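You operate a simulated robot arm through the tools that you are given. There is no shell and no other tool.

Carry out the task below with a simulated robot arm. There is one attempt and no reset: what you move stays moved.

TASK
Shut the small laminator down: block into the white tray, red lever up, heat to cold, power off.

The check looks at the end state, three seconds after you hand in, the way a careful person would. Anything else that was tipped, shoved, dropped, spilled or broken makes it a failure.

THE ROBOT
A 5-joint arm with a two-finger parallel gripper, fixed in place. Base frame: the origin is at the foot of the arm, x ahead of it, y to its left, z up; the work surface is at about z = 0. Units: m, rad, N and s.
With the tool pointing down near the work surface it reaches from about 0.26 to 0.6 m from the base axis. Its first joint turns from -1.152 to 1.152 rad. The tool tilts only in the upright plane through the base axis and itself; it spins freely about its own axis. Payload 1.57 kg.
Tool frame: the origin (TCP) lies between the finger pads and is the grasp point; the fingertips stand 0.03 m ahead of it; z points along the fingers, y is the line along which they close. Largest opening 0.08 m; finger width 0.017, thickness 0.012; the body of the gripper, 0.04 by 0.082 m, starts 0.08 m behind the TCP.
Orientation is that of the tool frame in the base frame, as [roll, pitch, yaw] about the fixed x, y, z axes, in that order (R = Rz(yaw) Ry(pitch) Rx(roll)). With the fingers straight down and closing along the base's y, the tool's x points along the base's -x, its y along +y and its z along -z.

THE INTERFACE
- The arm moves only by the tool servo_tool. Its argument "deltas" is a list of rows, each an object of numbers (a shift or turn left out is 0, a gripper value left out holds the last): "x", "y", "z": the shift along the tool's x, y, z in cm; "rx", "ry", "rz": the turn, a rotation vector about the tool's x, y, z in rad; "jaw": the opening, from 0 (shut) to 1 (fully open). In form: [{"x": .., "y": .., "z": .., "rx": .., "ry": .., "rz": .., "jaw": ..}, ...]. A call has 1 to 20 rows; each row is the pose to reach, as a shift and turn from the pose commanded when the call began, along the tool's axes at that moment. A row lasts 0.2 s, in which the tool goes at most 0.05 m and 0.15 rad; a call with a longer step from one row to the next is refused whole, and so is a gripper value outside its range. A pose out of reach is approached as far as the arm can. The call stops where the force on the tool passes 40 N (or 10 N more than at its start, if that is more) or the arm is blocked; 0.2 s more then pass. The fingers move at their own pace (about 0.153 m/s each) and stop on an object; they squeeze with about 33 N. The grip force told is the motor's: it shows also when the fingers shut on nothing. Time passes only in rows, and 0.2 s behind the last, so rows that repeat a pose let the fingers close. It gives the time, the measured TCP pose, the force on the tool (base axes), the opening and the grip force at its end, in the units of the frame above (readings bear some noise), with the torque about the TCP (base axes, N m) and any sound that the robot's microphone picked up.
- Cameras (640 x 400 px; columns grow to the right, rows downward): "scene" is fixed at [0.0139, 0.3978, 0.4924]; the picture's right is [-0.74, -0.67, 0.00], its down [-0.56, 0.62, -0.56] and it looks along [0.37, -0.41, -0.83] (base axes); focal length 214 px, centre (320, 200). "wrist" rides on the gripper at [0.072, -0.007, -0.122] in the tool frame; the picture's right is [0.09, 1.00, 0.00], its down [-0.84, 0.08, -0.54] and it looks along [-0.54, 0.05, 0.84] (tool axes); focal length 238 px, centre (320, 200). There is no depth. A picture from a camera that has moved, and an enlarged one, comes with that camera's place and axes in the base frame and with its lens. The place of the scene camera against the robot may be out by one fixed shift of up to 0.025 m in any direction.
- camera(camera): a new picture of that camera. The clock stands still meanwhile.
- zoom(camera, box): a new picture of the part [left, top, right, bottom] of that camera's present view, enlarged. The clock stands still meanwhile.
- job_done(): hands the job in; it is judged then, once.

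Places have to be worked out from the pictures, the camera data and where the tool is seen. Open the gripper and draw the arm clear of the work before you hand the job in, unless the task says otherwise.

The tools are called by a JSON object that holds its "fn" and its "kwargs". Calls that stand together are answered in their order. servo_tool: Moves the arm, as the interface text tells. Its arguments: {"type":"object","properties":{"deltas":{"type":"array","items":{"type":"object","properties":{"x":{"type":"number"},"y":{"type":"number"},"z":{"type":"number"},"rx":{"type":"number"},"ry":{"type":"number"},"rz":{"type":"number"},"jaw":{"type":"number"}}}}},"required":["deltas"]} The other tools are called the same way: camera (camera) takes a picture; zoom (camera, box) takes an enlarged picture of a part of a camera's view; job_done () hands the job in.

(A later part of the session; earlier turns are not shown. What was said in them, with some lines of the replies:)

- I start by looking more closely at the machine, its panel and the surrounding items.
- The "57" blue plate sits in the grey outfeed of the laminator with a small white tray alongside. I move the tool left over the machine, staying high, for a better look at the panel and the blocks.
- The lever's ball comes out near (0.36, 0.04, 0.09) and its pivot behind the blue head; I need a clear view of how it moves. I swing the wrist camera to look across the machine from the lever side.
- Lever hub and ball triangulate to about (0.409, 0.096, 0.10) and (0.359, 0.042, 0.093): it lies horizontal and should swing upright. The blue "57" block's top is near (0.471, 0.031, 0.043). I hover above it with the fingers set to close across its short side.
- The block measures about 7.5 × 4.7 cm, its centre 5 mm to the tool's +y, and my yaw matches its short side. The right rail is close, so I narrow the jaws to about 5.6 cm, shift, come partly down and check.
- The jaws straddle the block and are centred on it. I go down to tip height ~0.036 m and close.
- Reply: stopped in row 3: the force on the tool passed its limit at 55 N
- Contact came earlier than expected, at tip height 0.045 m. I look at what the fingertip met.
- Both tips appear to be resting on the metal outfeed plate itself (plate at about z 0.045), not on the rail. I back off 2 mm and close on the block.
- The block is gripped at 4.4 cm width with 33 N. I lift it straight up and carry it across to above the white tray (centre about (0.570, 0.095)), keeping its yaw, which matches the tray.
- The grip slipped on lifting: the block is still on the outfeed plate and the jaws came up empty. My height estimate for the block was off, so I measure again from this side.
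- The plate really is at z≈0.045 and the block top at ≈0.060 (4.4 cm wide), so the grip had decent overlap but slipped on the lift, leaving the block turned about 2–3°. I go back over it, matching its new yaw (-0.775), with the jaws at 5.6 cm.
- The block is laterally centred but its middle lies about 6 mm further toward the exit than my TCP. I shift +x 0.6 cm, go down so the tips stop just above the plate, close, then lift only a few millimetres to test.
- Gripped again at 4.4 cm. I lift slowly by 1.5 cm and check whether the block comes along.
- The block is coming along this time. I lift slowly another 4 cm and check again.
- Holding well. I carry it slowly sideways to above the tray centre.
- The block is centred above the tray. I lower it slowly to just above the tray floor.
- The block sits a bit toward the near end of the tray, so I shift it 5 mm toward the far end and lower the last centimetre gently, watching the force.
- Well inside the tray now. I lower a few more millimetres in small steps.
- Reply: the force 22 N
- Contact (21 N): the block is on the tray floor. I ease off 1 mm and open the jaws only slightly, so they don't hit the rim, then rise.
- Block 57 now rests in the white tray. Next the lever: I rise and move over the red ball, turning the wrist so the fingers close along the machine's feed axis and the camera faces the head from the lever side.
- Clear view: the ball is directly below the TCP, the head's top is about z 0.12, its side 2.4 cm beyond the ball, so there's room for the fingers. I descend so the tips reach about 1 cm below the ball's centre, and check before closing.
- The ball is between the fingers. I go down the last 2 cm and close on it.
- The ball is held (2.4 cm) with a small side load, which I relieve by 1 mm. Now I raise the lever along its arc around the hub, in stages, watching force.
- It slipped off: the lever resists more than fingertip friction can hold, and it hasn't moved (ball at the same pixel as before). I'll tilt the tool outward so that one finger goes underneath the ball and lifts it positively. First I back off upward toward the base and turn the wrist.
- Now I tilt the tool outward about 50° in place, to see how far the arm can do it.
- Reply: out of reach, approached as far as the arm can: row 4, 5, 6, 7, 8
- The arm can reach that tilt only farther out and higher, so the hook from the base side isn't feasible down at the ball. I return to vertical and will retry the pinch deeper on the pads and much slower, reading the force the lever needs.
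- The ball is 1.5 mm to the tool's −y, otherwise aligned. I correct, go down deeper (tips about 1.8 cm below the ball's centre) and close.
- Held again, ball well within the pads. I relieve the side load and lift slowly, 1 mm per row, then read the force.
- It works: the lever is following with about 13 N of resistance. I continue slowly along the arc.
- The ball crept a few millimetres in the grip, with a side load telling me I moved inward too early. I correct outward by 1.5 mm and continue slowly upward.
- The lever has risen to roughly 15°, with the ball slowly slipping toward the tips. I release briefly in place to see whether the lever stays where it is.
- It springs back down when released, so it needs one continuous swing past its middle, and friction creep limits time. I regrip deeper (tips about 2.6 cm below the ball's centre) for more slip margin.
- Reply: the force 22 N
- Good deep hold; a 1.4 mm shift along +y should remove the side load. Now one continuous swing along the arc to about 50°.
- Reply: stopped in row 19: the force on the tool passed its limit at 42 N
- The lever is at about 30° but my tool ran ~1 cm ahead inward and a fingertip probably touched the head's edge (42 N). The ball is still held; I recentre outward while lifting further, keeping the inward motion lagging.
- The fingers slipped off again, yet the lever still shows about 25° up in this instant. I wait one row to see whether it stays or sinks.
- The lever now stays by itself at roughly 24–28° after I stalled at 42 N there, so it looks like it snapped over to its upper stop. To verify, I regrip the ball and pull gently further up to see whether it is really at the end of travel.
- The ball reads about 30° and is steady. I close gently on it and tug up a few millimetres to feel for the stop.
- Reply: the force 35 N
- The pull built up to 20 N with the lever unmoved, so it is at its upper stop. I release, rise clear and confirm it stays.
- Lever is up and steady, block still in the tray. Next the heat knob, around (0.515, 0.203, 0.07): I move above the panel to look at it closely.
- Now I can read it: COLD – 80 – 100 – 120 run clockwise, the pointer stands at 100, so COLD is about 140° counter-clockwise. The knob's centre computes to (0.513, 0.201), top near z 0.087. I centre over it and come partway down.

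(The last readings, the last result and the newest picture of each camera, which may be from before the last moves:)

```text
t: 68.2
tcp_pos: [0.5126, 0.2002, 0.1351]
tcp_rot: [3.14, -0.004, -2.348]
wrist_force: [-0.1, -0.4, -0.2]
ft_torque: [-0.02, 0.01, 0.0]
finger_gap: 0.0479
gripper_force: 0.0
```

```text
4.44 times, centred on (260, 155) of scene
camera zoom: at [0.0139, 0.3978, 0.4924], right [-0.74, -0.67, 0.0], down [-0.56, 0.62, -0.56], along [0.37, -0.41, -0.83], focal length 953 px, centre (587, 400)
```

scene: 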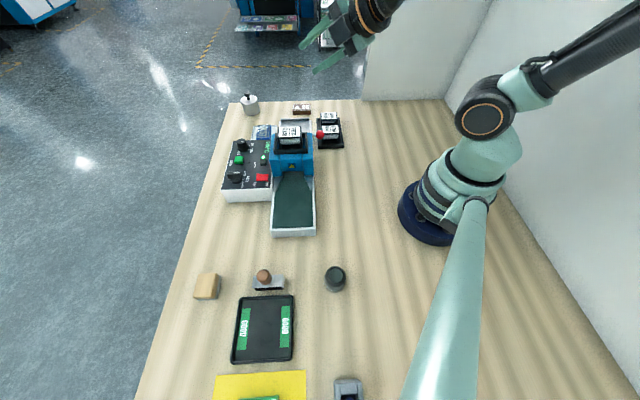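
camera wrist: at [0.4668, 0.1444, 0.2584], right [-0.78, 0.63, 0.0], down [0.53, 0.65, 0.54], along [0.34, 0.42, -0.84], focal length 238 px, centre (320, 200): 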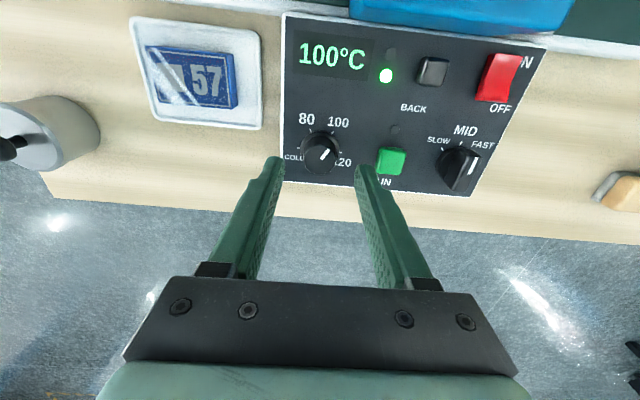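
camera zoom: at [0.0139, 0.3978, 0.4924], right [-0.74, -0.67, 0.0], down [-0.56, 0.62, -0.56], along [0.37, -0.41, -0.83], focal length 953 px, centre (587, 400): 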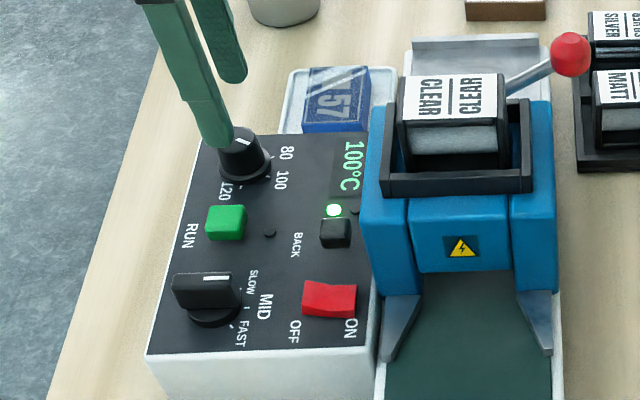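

The knob is centred; I shift 2.5 mm further and lower the fingers around it, then close.

{"fn": "servo_tool", "kwargs": {"deltas": [{"x": -0.22, "z": 1.2}, {"x": -0.22, "z": 2.4}, {"x": -0.22, "z": 3.4}, {"x": -0.22, "z": 3.8}, {"x": -0.22, "z": 3.8}, {"x": -0.22, "z": 3.8, "jaw": 0.4}, {"x": -0.22, "z": 3.8, "jaw": 0.2}, {"x": -0.22, "z": 3.8, "jaw": 0}, {"x": -0.22, "z": 3.8, "jaw": 0}]}}

{"fn": "zoom", "kwargs": {"camera": "wrist", "box": [220, 80, 420, 240]}}

{"fn": "zoom", "kwargs": {"camera": "scene", "box": [210, 110, 310, 200]}}

```text
t: 70.2
tcp_pos: [0.5143, 0.2022, 0.0972]
tcp_rot: [3.141, -0.002, -2.346]
wrist_force: [-5.0, 3.2, 1.2]
ft_torque: [0.08, 0.2, -0.02]
finger_gap: 0.0271
gripper_force: 37.6
```

```text
2.50 times, centred on (320, 160) of wrist
camera zoom: at [0.4682, 0.1458, 0.2207], right [-0.78, 0.63, 0.0], down [0.53, 0.65, 0.54], along [0.34, 0.42, -0.84], focal length 596 px, centre (320, 300)
```

zoom: 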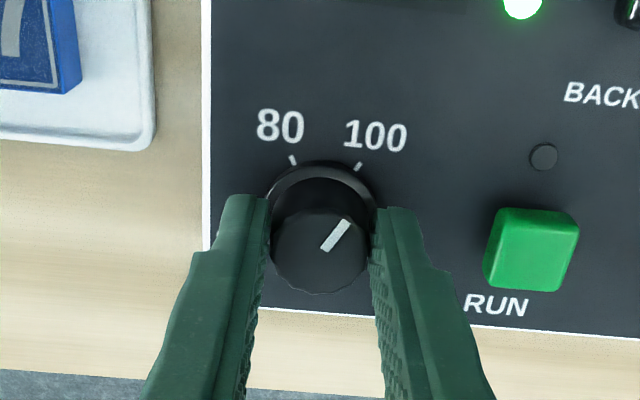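

```text
4.44 times, centred on (260, 155) of scene
camera zoom: at [0.0139, 0.3978, 0.4924], right [-0.74, -0.67, 0.0], down [-0.56, 0.62, -0.56], along [0.37, -0.41, -0.83], focal length 953 px, centre (587, 400)
```

zoom: 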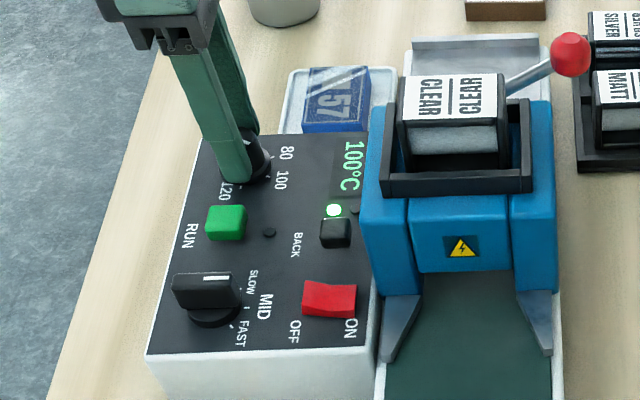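

Gripped at 2.7 cm. I turn counter-clockwise by a first 0.6 rad and check that the knob follows.

{"fn": "servo_tool", "kwargs": {"deltas": [{"rz": -0.1, "jaw": 0}, {"rz": -0.2, "jaw": 0}, {"rz": -0.3, "jaw": 0}, {"rz": -0.4, "jaw": 0}, {"rz": -0.5, "jaw": 0}, {"rz": -0.6, "jaw": 0}]}}

{"fn": "camera", "kwargs": {"camera": "wrist"}}

{"fn": "zoom", "kwargs": {"camera": "scene", "box": [210, 110, 310, 200]}}

```text
t: 71.6
tcp_pos: [0.515, 0.2015, 0.0974]
tcp_rot: [-3.141, 0.0, -1.745]
wrist_force: [-0.5, 5.5, -7.3]
ft_torque: [0.22, -0.02, 0.0]
finger_gap: 0.0268
gripper_force: 37.5
```

```text
taken
camera wrist: at [0.5084, 0.1292, 0.2206], right [-1.0, 0.08, 0.0], down [0.07, 0.84, 0.54], along [0.04, 0.54, -0.84], focal length 238 px, centre (320, 200)
```

wrist: 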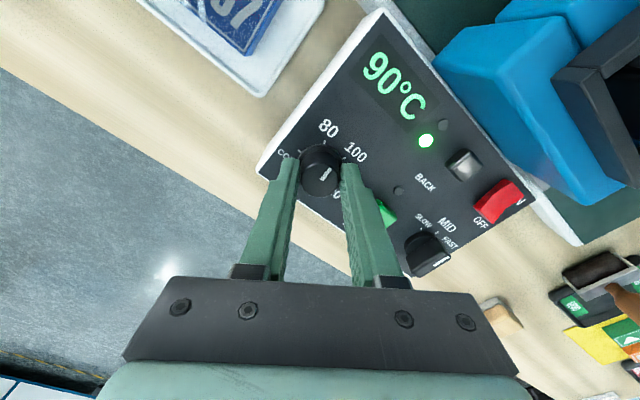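

```text
4.44 times, centred on (260, 155) of scene
camera zoom: at [0.0139, 0.3978, 0.4924], right [-0.74, -0.67, 0.0], down [-0.56, 0.62, -0.56], along [0.37, -0.41, -0.83], focal length 953 px, centre (587, 400)
```

zoom: 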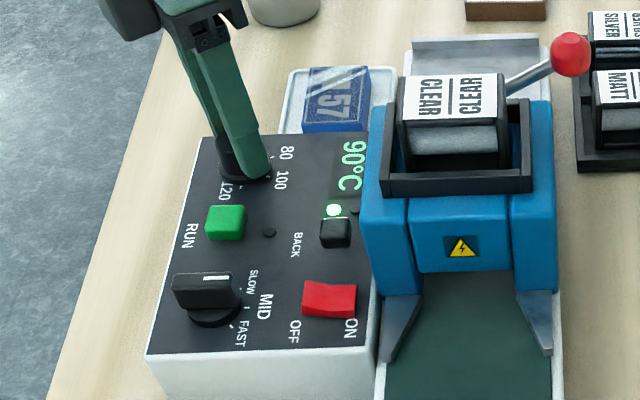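

The display dropped to 90 °C after 34°, matching about 70° per step. I continue counter-clockwise another 1.7 rad.

{"fn": "servo_tool", "kwargs": {"deltas": [{"rz": -0.12, "jaw": 0}, {"rz": -0.24, "jaw": 0}, {"rz": -0.36, "jaw": 0}, {"rz": -0.48, "jaw": 0}, {"rz": -0.6, "jaw": 0}, {"rz": -0.72, "jaw": 0}, {"rz": -0.84, "jaw": 0}, {"rz": -0.96, "jaw": 0}, {"rz": -1.08, "jaw": 0}, {"rz": -1.2, "jaw": 0}, {"rz": -1.32, "jaw": 0}, {"rz": -1.44, "jaw": 0}, {"rz": -1.56, "jaw": 0}, {"rz": -1.7, "jaw": 0}]}}

{"fn": "camera", "kwargs": {"camera": "wrist"}}

{"fn": "zoom", "kwargs": {"camera": "scene", "box": [210, 110, 310, 200]}}

```text
t: 74.6
tcp_pos: [0.5147, 0.2033, 0.099]
tcp_rot: [-3.139, -0.002, -0.042]
wrist_force: [3.9, 16.6, 8.0]
ft_torque: [0.56, -0.49, -0.2]
finger_gap: 0.0265
gripper_force: 37.2
```

```text
taken
camera wrist: at [0.5861, 0.2063, 0.2225], right [0.05, -1.0, 0.0], down [-0.84, -0.04, 0.54], along [-0.54, -0.03, -0.84], focal length 238 px, centre (320, 200)
```

wrist: 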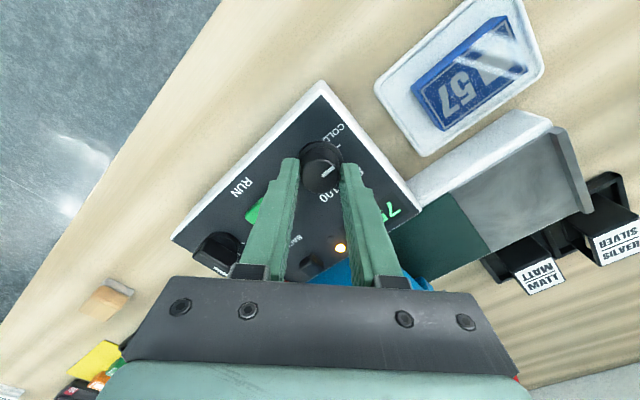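

```text
4.44 times, centred on (260, 155) of scene
camera zoom: at [0.0138, 0.3977, 0.4924], right [-0.74, -0.67, 0.0], down [-0.56, 0.62, -0.56], along [0.37, -0.41, -0.83], focal length 953 px, centre (587, 400)
```

zoom: 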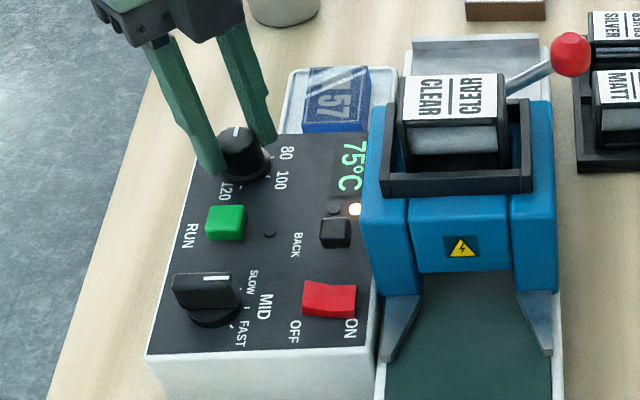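

The display reads 75 °C, so the knob only partly followed and the grip slipped. I look at the pointer.

{"fn": "zoom", "kwargs": {"camera": "wrist", "box": [260, 80, 400, 220]}}

{"fn": "zoom", "kwargs": {"camera": "scene", "box": [230, 125, 290, 170]}}

```text
2.86 times, centred on (330, 150) of wrist
camera zoom: at [0.5861, 0.2063, 0.2225], right [0.05, -1.0, 0.0], down [-0.84, -0.04, 0.54], along [-0.54, -0.03, -0.84], focal length 681 px, centre (291, 343)
```

zoom: 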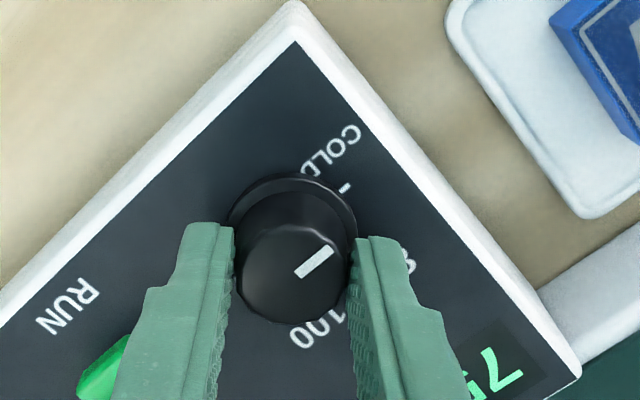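

```text
8.89 times, centred on (260, 148) of scene
camera zoom: at [0.0138, 0.3977, 0.4924], right [-0.74, -0.67, 0.0], down [-0.56, 0.62, -0.56], along [0.37, -0.41, -0.83], focal length 1906 px, centre (853, 667)
```

zoom: 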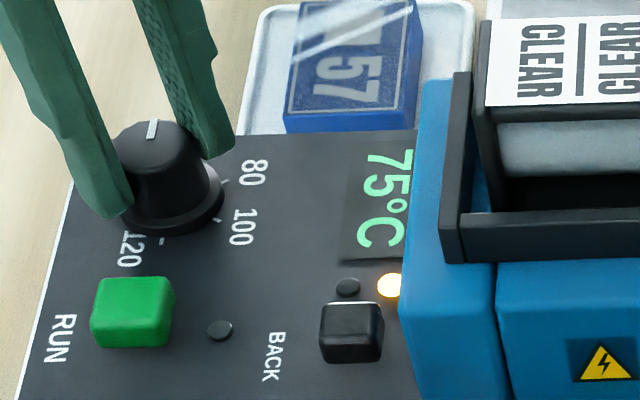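

Measured against its ticks (which are 63° apart), the pointer actually sits on COLD within a couple of degrees; the display seems to be the real temperature cooling down with the lamp amber. I release, lift off and check.

{"fn": "servo_tool", "kwargs": {"deltas": [{"jaw": 0.2}, {"jaw": 0.5}, {"jaw": 0.5}, {"z": -2, "jaw": 0.5}, {"z": -4, "jaw": 0.5}, {"z": -6, "jaw": 0.5}, {"z": -9, "jaw": 0.5}, {"z": -11, "jaw": 0.5}]}}

{"fn": "camera", "kwargs": {"camera": "wrist"}}

{"fn": "zoom", "kwargs": {"camera": "wrist", "box": [260, 80, 400, 220]}}

{"fn": "zoom", "kwargs": {"camera": "scene", "box": [215, 120, 305, 195]}}

```text
t: 76.4
tcp_pos: [0.5145, 0.2016, 0.2085]
tcp_rot: [3.141, 0.002, -0.048]
wrist_force: [-0.4, -0.1, 0.5]
ft_torque: [0.0, 0.0, 0.02]
finger_gap: 0.0401
gripper_force: 0.1
```

```text
taken
camera wrist: at [0.5867, 0.2048, 0.332], right [0.05, -1.0, 0.0], down [-0.84, -0.04, 0.54], along [-0.54, -0.03, -0.84], focal length 238 px, centre (320, 200)
```

wrist: 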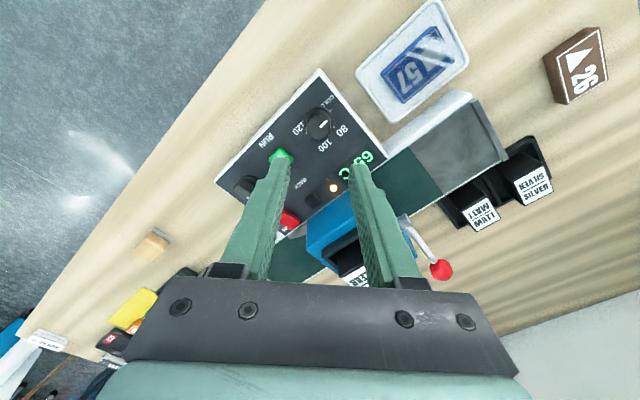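

```text
2.86 times, centred on (330, 150) of wrist
camera zoom: at [0.5867, 0.2048, 0.332], right [0.05, -1.0, 0.0], down [-0.84, -0.04, 0.54], along [-0.54, -0.03, -0.84], focal length 681 px, centre (291, 343)
```

zoom: 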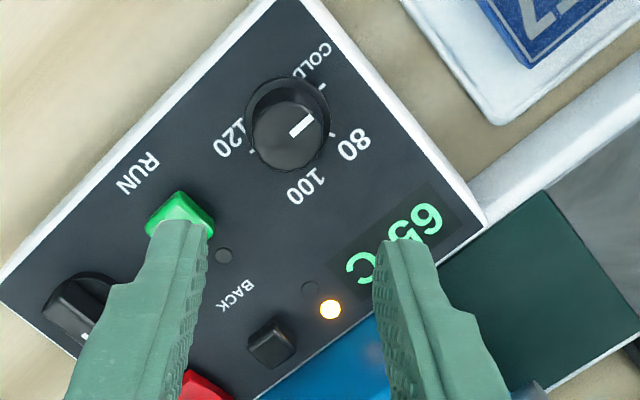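

```text
5.33 times, centred on (260, 158) of scene
camera zoom: at [0.0139, 0.3978, 0.4924], right [-0.74, -0.67, 0.0], down [-0.56, 0.62, -0.56], along [0.37, -0.41, -0.83], focal length 1144 px, centre (640, 427)
```

zoom: 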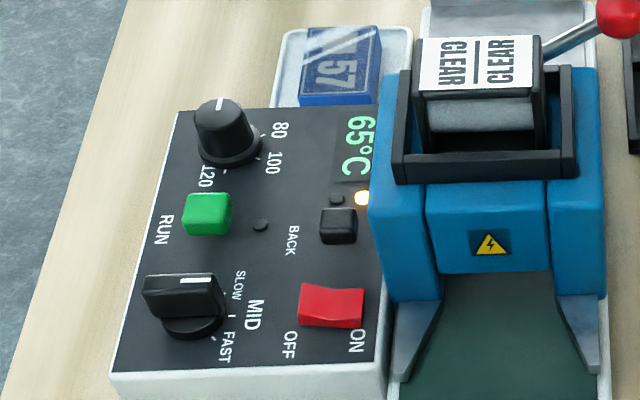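

The pointer appears on the COLD tick and the display keeps falling (65 °C). I zoom tighter to check the pointer's angle.

{"fn": "zoom", "kwargs": {"camera": "wrist", "box": [295, 90, 345, 140]}}

{"fn": "zoom", "kwargs": {"camera": "scene", "box": [240, 160, 290, 200]}}

```text
8.00 times, centred on (320, 115) of wrist
camera zoom: at [0.5867, 0.2048, 0.332], right [0.05, -1.0, 0.0], down [-0.84, -0.04, 0.54], along [-0.54, -0.03, -0.84], focal length 1907 px, centre (320, 880)
```

zoom: 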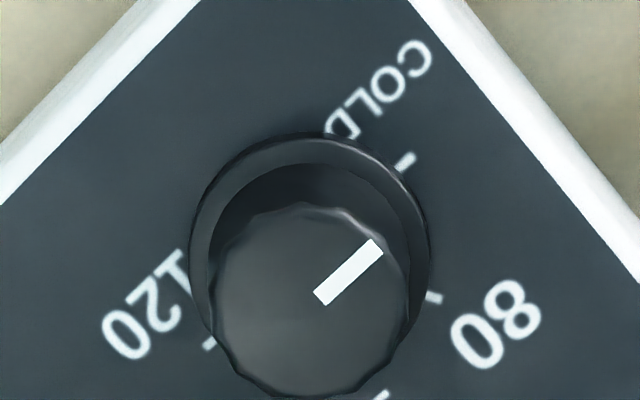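

```text
10.00 times, centred on (265, 180) of scene
camera zoom: at [0.0139, 0.3978, 0.4924], right [-0.74, -0.67, 0.0], down [-0.56, 0.62, -0.56], along [0.37, -0.41, -0.83], focal length 2145 px, centre (870, 400)
```

zoom: 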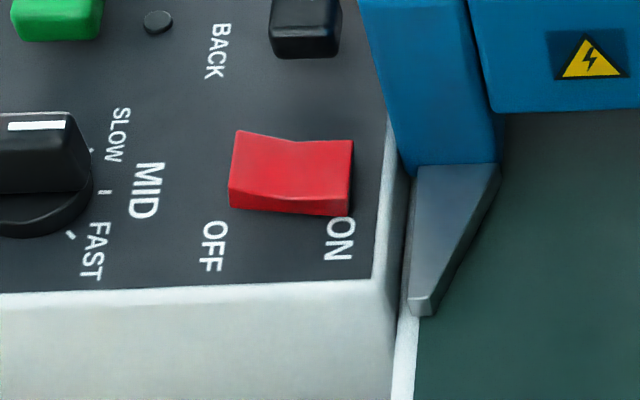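

The pointer is on COLD within about 2°. Now the power rocker near (0.379, 0.242): its OFF end stands raised, so I must press that end. I move above it with the fingers shut and look.

{"fn": "servo_tool", "kwargs": {"deltas": [{"x": -1.5, "y": -0.5, "jaw": 0.2, "rz": -0.1}, {"x": -4, "y": -1.3, "jaw": 0, "rz": -0.22}, {"x": -6.5, "y": -2, "jaw": 0, "rz": -0.34}, {"x": -9, "y": -2.8, "jaw": 0, "rz": -0.46}, {"x": -11.5, "y": -3.6, "jaw": 0, "rz": -0.58}, {"x": -13.1, "y": -4.1, "jaw": 0, "rz": -0.7}, {"x": -13.1, "y": -4.1, "jaw": 0, "rz": -0.844}, {"x": -13.1, "y": -4.1, "z": 1, "jaw": 0, "rz": -0.844}]}}

{"fn": "camera", "kwargs": {"camera": "wrist"}}

{"fn": "zoom", "kwargs": {"camera": "wrist", "box": [240, 60, 400, 220]}}

{"fn": "zoom", "kwargs": {"camera": "scene", "box": [215, 110, 305, 195]}}

```text
t: 78.2
tcp_pos: [0.2892, 0.3444, 0.1997]
tcp_rot: [3.141, -0.001, 0.739]
wrist_force: [-0.4, 0.7, 0.5]
ft_torque: [-0.02, -0.01, -0.01]
finger_gap: 0.0
gripper_force: 21.1
out of reach, approached as far as the arm can: row 4, 5, 6, 7, 8
```

```text
taken
camera wrist: at [0.3376, 0.3972, 0.3242], right [0.74, -0.67, 0.0], down [-0.57, -0.62, 0.54], along [-0.37, -0.4, -0.84], focal length 238 px, centre (320, 200)
```

wrist: 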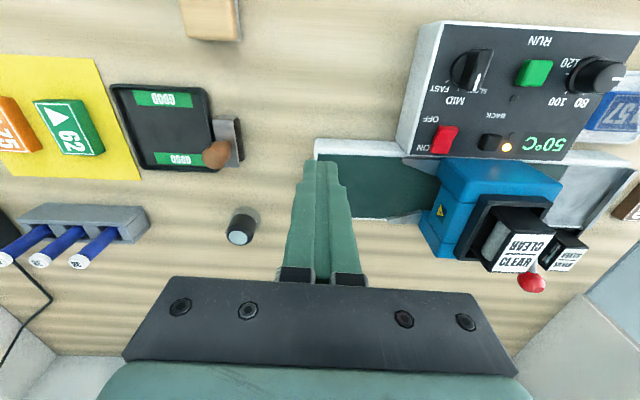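

```text
2.50 times, centred on (320, 140) of wrist
camera zoom: at [0.3376, 0.3972, 0.3242], right [0.74, -0.67, 0.0], down [-0.57, -0.62, 0.54], along [-0.37, -0.4, -0.84], focal length 596 px, centre (320, 350)
```

zoom: 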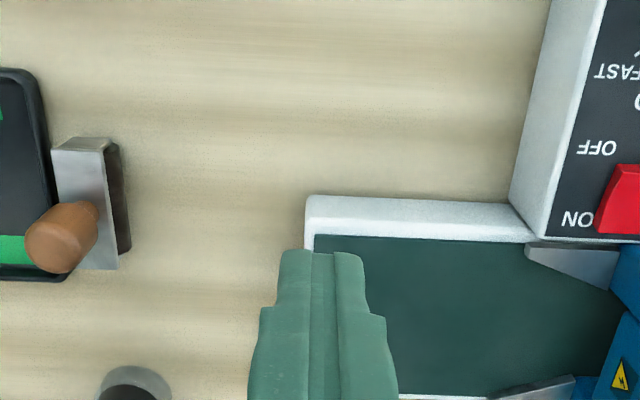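

```text
4.71 times, centred on (260, 152) of scene
camera zoom: at [0.0139, 0.3978, 0.4924], right [-0.74, -0.67, 0.0], down [-0.56, 0.62, -0.56], along [0.37, -0.41, -0.83], focal length 1009 px, centre (602, 424)
```

zoom: 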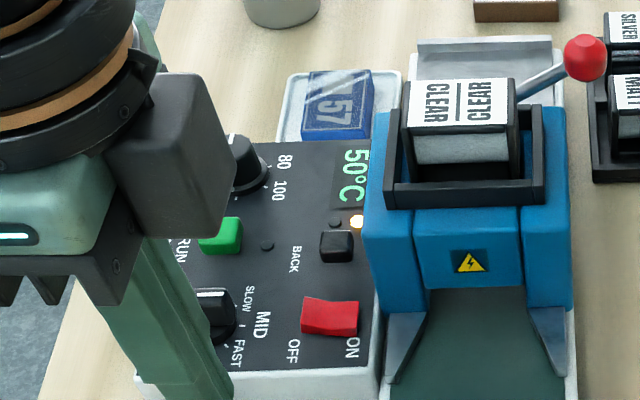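

The wrist's spin limit diverted the arm to (0.289, 0.344), safely high and touching nothing. I go back with the opposite wrist turn (yaw -0.78) to above the OFF end of the rocker.

{"fn": "servo_tool", "kwargs": {"deltas": [{"rz": 0.14, "jaw": 0}, {"rz": 0.28, "x": 0.1, "y": 1.5}, {"rz": 0.42, "x": 0.2, "y": 3}, {"rz": 0.56, "x": 0.3, "y": 4.5}, {"rz": 0.7, "x": 0.4, "y": 6}, {"rz": 0.84, "x": 0.5, "y": 7.5}, {"rz": 0.98, "x": 0.6, "y": 9}, {"rz": 1.12, "x": 0.7, "y": 10.5}, {"rz": 1.26, "x": 0.77, "y": 12}, {"rz": 1.4, "x": 0.77, "y": 13.55}, {"rz": 1.516, "x": 0.77, "y": 13.55}, {"rz": 1.516, "x": 0.77, "y": 13.55}]}}

{"fn": "camera", "kwargs": {"camera": "wrist"}}

{"fn": "zoom", "kwargs": {"camera": "wrist", "box": [240, 60, 400, 220]}}

{"fn": "zoom", "kwargs": {"camera": "scene", "box": [215, 110, 305, 195]}}

```text
t: 80.8
tcp_pos: [0.386, 0.248, 0.2026]
tcp_rot: [3.14, -0.001, -0.778]
wrist_force: [-0.7, 0.3, 0.8]
ft_torque: [-0.01, 0.02, 0.0]
finger_gap: 0.0
gripper_force: 21.5
```

```text
taken
camera wrist: at [0.4429, 0.2027, 0.3255], right [-0.63, -0.77, 0.0], down [-0.65, 0.53, 0.54], along [-0.42, 0.34, -0.84], focal length 238 px, centre (320, 200)
```

wrist: 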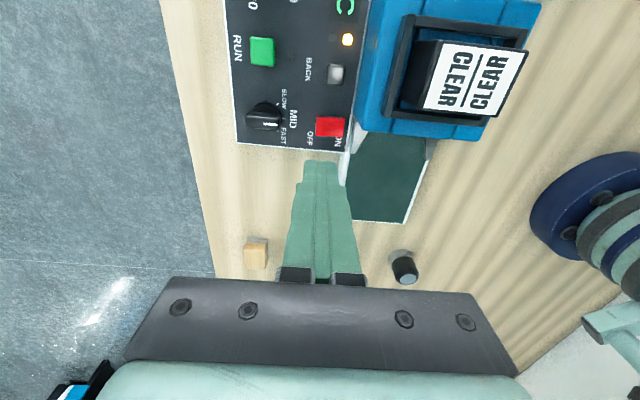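

```text
2.50 times, centred on (320, 140) of wrist
camera zoom: at [0.4429, 0.2027, 0.3255], right [-0.63, -0.77, 0.0], down [-0.65, 0.53, 0.54], along [-0.42, 0.34, -0.84], focal length 596 px, centre (320, 350)
```

zoom: 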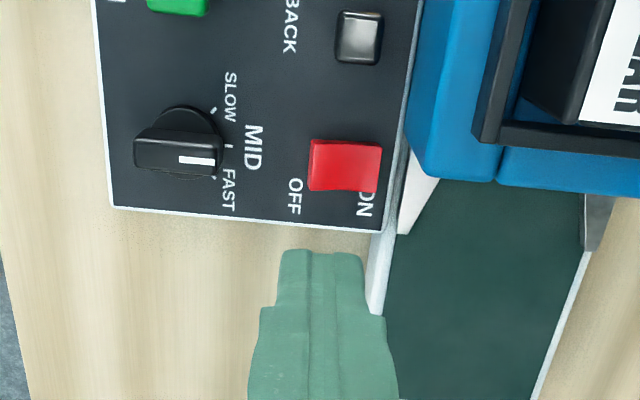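

```text
4.71 times, centred on (260, 152) of scene
camera zoom: at [0.0139, 0.3977, 0.4924], right [-0.74, -0.67, 0.0], down [-0.56, 0.62, -0.56], along [0.37, -0.41, -0.83], focal length 1009 px, centre (602, 424)
```

zoom: 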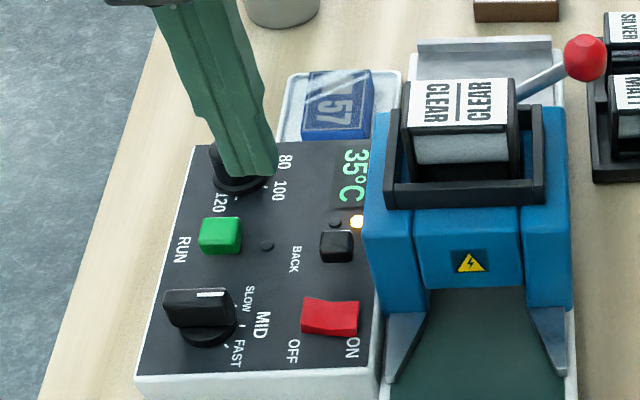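

TCP is right above the rocker's OFF half (display already at 35 °C). I shift 6 mm toward the OFF end so the closed fingertips press only that end, and descend to just above it.

{"fn": "servo_tool", "kwargs": {"deltas": [{"y": -0.3, "z": 2, "jaw": 0}, {"y": -0.6, "z": 4, "jaw": 0}, {"y": -0.6, "z": 6, "jaw": 0}, {"y": -0.6, "z": 8, "jaw": 0}, {"y": -0.6, "z": 9.3, "jaw": 0}, {"y": -0.6, "z": 9.3, "jaw": 0}]}}

{"fn": "zoom", "kwargs": {"camera": "wrist", "box": [240, 80, 400, 240]}}

{"fn": "zoom", "kwargs": {"camera": "scene", "box": [235, 140, 295, 195]}}

```text
t: 82.2
tcp_pos: [0.3904, 0.252, 0.1094]
tcp_rot: [3.141, 0.0, -0.776]
wrist_force: [-0.2, 0.5, 0.2]
ft_torque: [-0.02, -0.03, 0.0]
finger_gap: 0.0
gripper_force: 21.1
```

```text
2.50 times, centred on (320, 160) of wrist
camera zoom: at [0.4472, 0.2069, 0.2324], right [-0.63, -0.77, 0.0], down [-0.65, 0.53, 0.54], along [-0.42, 0.34, -0.84], focal length 596 px, centre (320, 300)
```

zoom: 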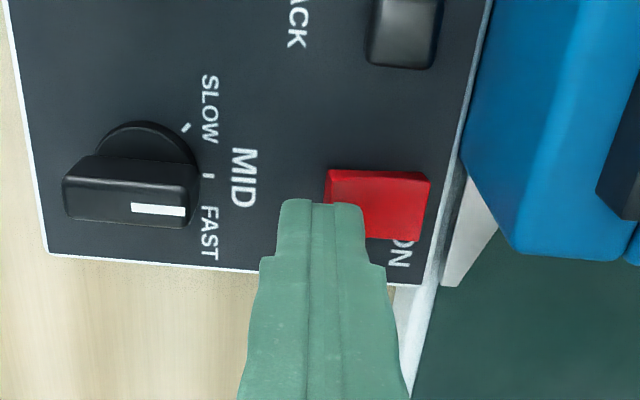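

```text
7.27 times, centred on (265, 168) of scene
camera zoom: at [0.0139, 0.3978, 0.4924], right [-0.74, -0.67, 0.0], down [-0.56, 0.62, -0.56], along [0.37, -0.41, -0.83], focal length 1560 px, centre (720, 436)
```

zoom: 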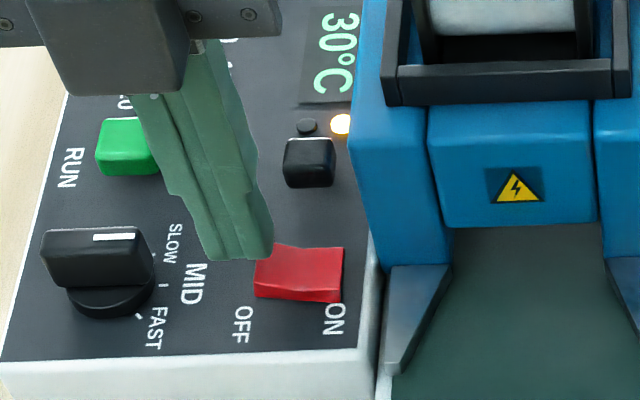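

The fingertips are over the OFF end. I nudge 2.5 mm inward and press down in small steps, watching the force.

{"fn": "servo_tool", "kwargs": {"deltas": [{"y": 0.25, "z": 0.3, "jaw": 0}, {"y": 0.25, "z": 0.6, "jaw": 0}, {"y": 0.25, "z": 0.9, "jaw": 0}, {"y": 0.25, "z": 1.1, "jaw": 0}, {"y": 0.25, "z": 1.3, "jaw": 0}, {"y": 0.25, "z": 1.5, "jaw": 0}, {"y": 0.25, "z": 1.7, "jaw": 0}]}}

{"fn": "zoom", "kwargs": {"camera": "scene", "box": [235, 140, 295, 195]}}

{"fn": "zoom", "kwargs": {"camera": "wrist", "box": [240, 80, 400, 240]}}

```text
t: 83.8
tcp_pos: [0.3911, 0.2516, 0.0979]
tcp_rot: [-3.139, -0.001, -0.776]
wrist_force: [-1.9, -1.8, 5.6]
ft_torque: [-0.11, 0.18, -0.02]
finger_gap: 0.0004
gripper_force: 21.4
stopped in row 7: the force on the tool passed its limit at 45 N (the readings are from after the stop); the commanded pose is now the measured one
```

```text
7.27 times, centred on (265, 168) of scene
camera zoom: at [0.0139, 0.3977, 0.4924], right [-0.74, -0.67, 0.0], down [-0.56, 0.62, -0.56], along [0.37, -0.41, -0.83], focal length 1560 px, centre (720, 436)
```

zoom: 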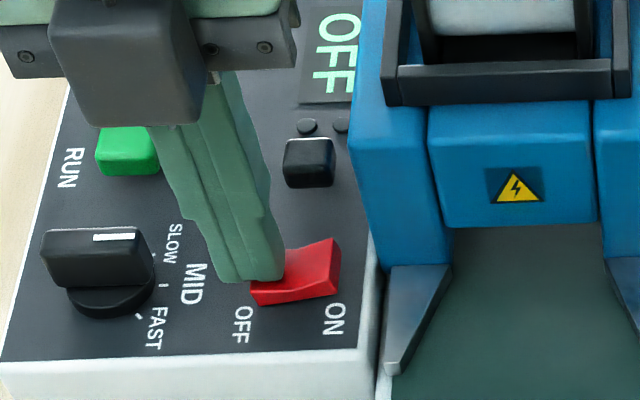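

```text
2.50 times, centred on (320, 160) of wrist
camera zoom: at [0.4459, 0.2059, 0.2207], right [-0.63, -0.78, 0.0], down [-0.65, 0.53, 0.54], along [-0.42, 0.34, -0.84], focal length 596 px, centre (320, 300)
```

zoom: 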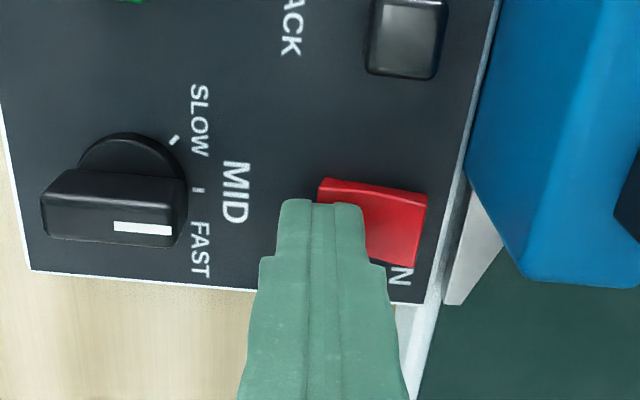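

The rocker flipped and the display reads OFF with the lamp out. I rise straight up, then draw the arm back toward its start position and open the gripper.

{"fn": "servo_tool", "kwargs": {"deltas": [{"z": -1, "jaw": 0}, {"z": -3, "jaw": 0}, {"z": -6, "jaw": 0}, {"z": -10, "jaw": 0}, {"z": -14, "jaw": 0}, {"z": -18, "jaw": 0}, {"z": -22, "jaw": 0}, {"z": -25, "jaw": 0}, {"y": 3, "z": -25, "jaw": 0}, {"y": 7, "z": -25, "jaw": 0.4}, {"x": 2, "y": 11, "z": -25, "jaw": 0.8}, {"x": 4, "y": 15, "z": -25, "jaw": 1}, {"x": 7, "y": 19, "z": -25, "jaw": 1}, {"x": 10, "y": 21, "z": -25, "jaw": 1}, {"x": 12, "y": 22, "z": -25, "jaw": 1}, {"x": 12, "y": 22, "z": -25, "jaw": 1}]}}

{"fn": "camera", "kwargs": {"camera": "wrist"}}

{"fn": "camera", "kwargs": {"camera": "scene"}}

{"fn": "zoom", "kwargs": {"camera": "scene", "box": [210, 90, 360, 200]}}

{"fn": "zoom", "kwargs": {"camera": "scene", "box": [215, 130, 285, 200]}}

```text
t: 87.2
tcp_pos: [0.3218, 0.0106, 0.3471]
tcp_rot: [-3.14, -0.002, -0.777]
wrist_force: [-0.2, -0.3, -0.5]
ft_torque: [0.03, 0.01, 0.04]
finger_gap: 0.08
gripper_force: 0.1
```

```text
taken
camera wrist: at [0.3772, -0.0362, 0.4702], right [-0.63, -0.78, 0.0], down [-0.65, 0.53, 0.54], along [-0.42, 0.34, -0.84], focal length 238 px, centre (320, 200)
```

wrist: 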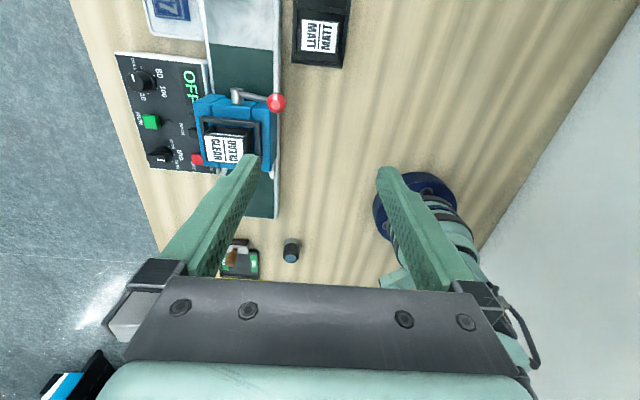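

```text
taken
```

scene: 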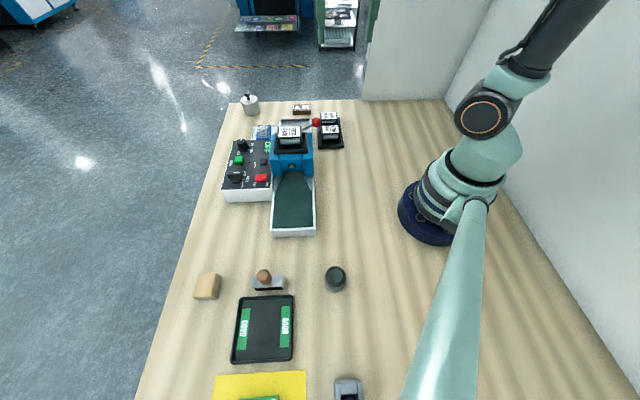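

```text
3.64 times, centred on (285, 145) of scene
camera zoom: at [0.0139, 0.3977, 0.4924], right [-0.74, -0.67, 0.0], down [-0.56, 0.62, -0.56], along [0.37, -0.41, -0.83], focal length 780 px, centre (447, 400)
```

zoom: 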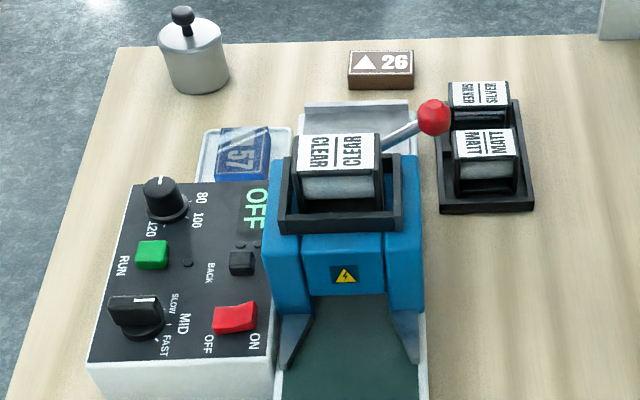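

```text
5.71 times, centred on (250, 165) of scene
camera zoom: at [0.0139, 0.3977, 0.4924], right [-0.74, -0.67, 0.0], down [-0.56, 0.62, -0.56], along [0.37, -0.41, -0.83], focal length 1226 px, centre (720, 400)
```

zoom: 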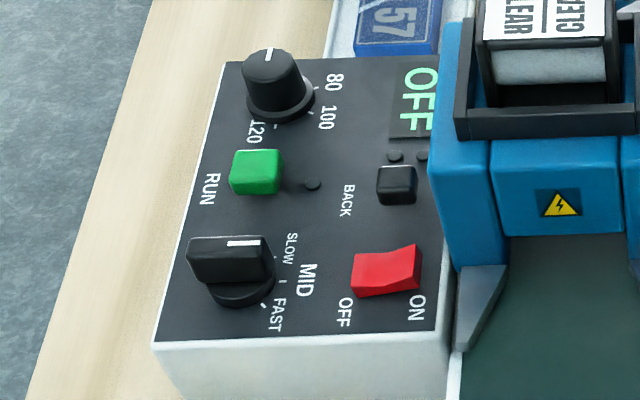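

Everything reads as wanted: block 57 in the white tray, red lever at its upper stop, heat pointer on COLD, rocker on OFF with the display showing OFF. The speed knob, the other blocks and the cartridges are where they were, and the arm is clear with the gripper open. I hand the job in.

{"fn": "job_done", "kwargs": {}}

```text
The job is handed in.
```

The laminator is shut down and the job is handed in.

- **Block:** I took the blue "57" block off the machine's outlet plate and set it in the white tray. The task doesn't say which block. I chose the one on the machine and left the brown "26" block on the table.
- **Lever:** The red lever is at its upper stop, about 30° above where it started. It did not move when I pulled it further with 20 N.
- **Heat:** The knob pointer is on COLD, within about 2°. The display was falling from 100 °C and had reached 30 °C when I switched off.
- **Power:** The rocker is on OFF, the display reads OFF and the lamp is out.

It took several tries. The block slipped out of the grip once and stayed on the plate. The spring-loaded lever slipped from the fingers several times before it went over. During the lever swing a fingertip may have touched the blue head, or the lever had reached its stop; the force peaked at 42 N and I saw no damage.

In the last pictures the speed knob, the other blocks and the cartridges are where they started. The arm is clear of the work with the gripper open.
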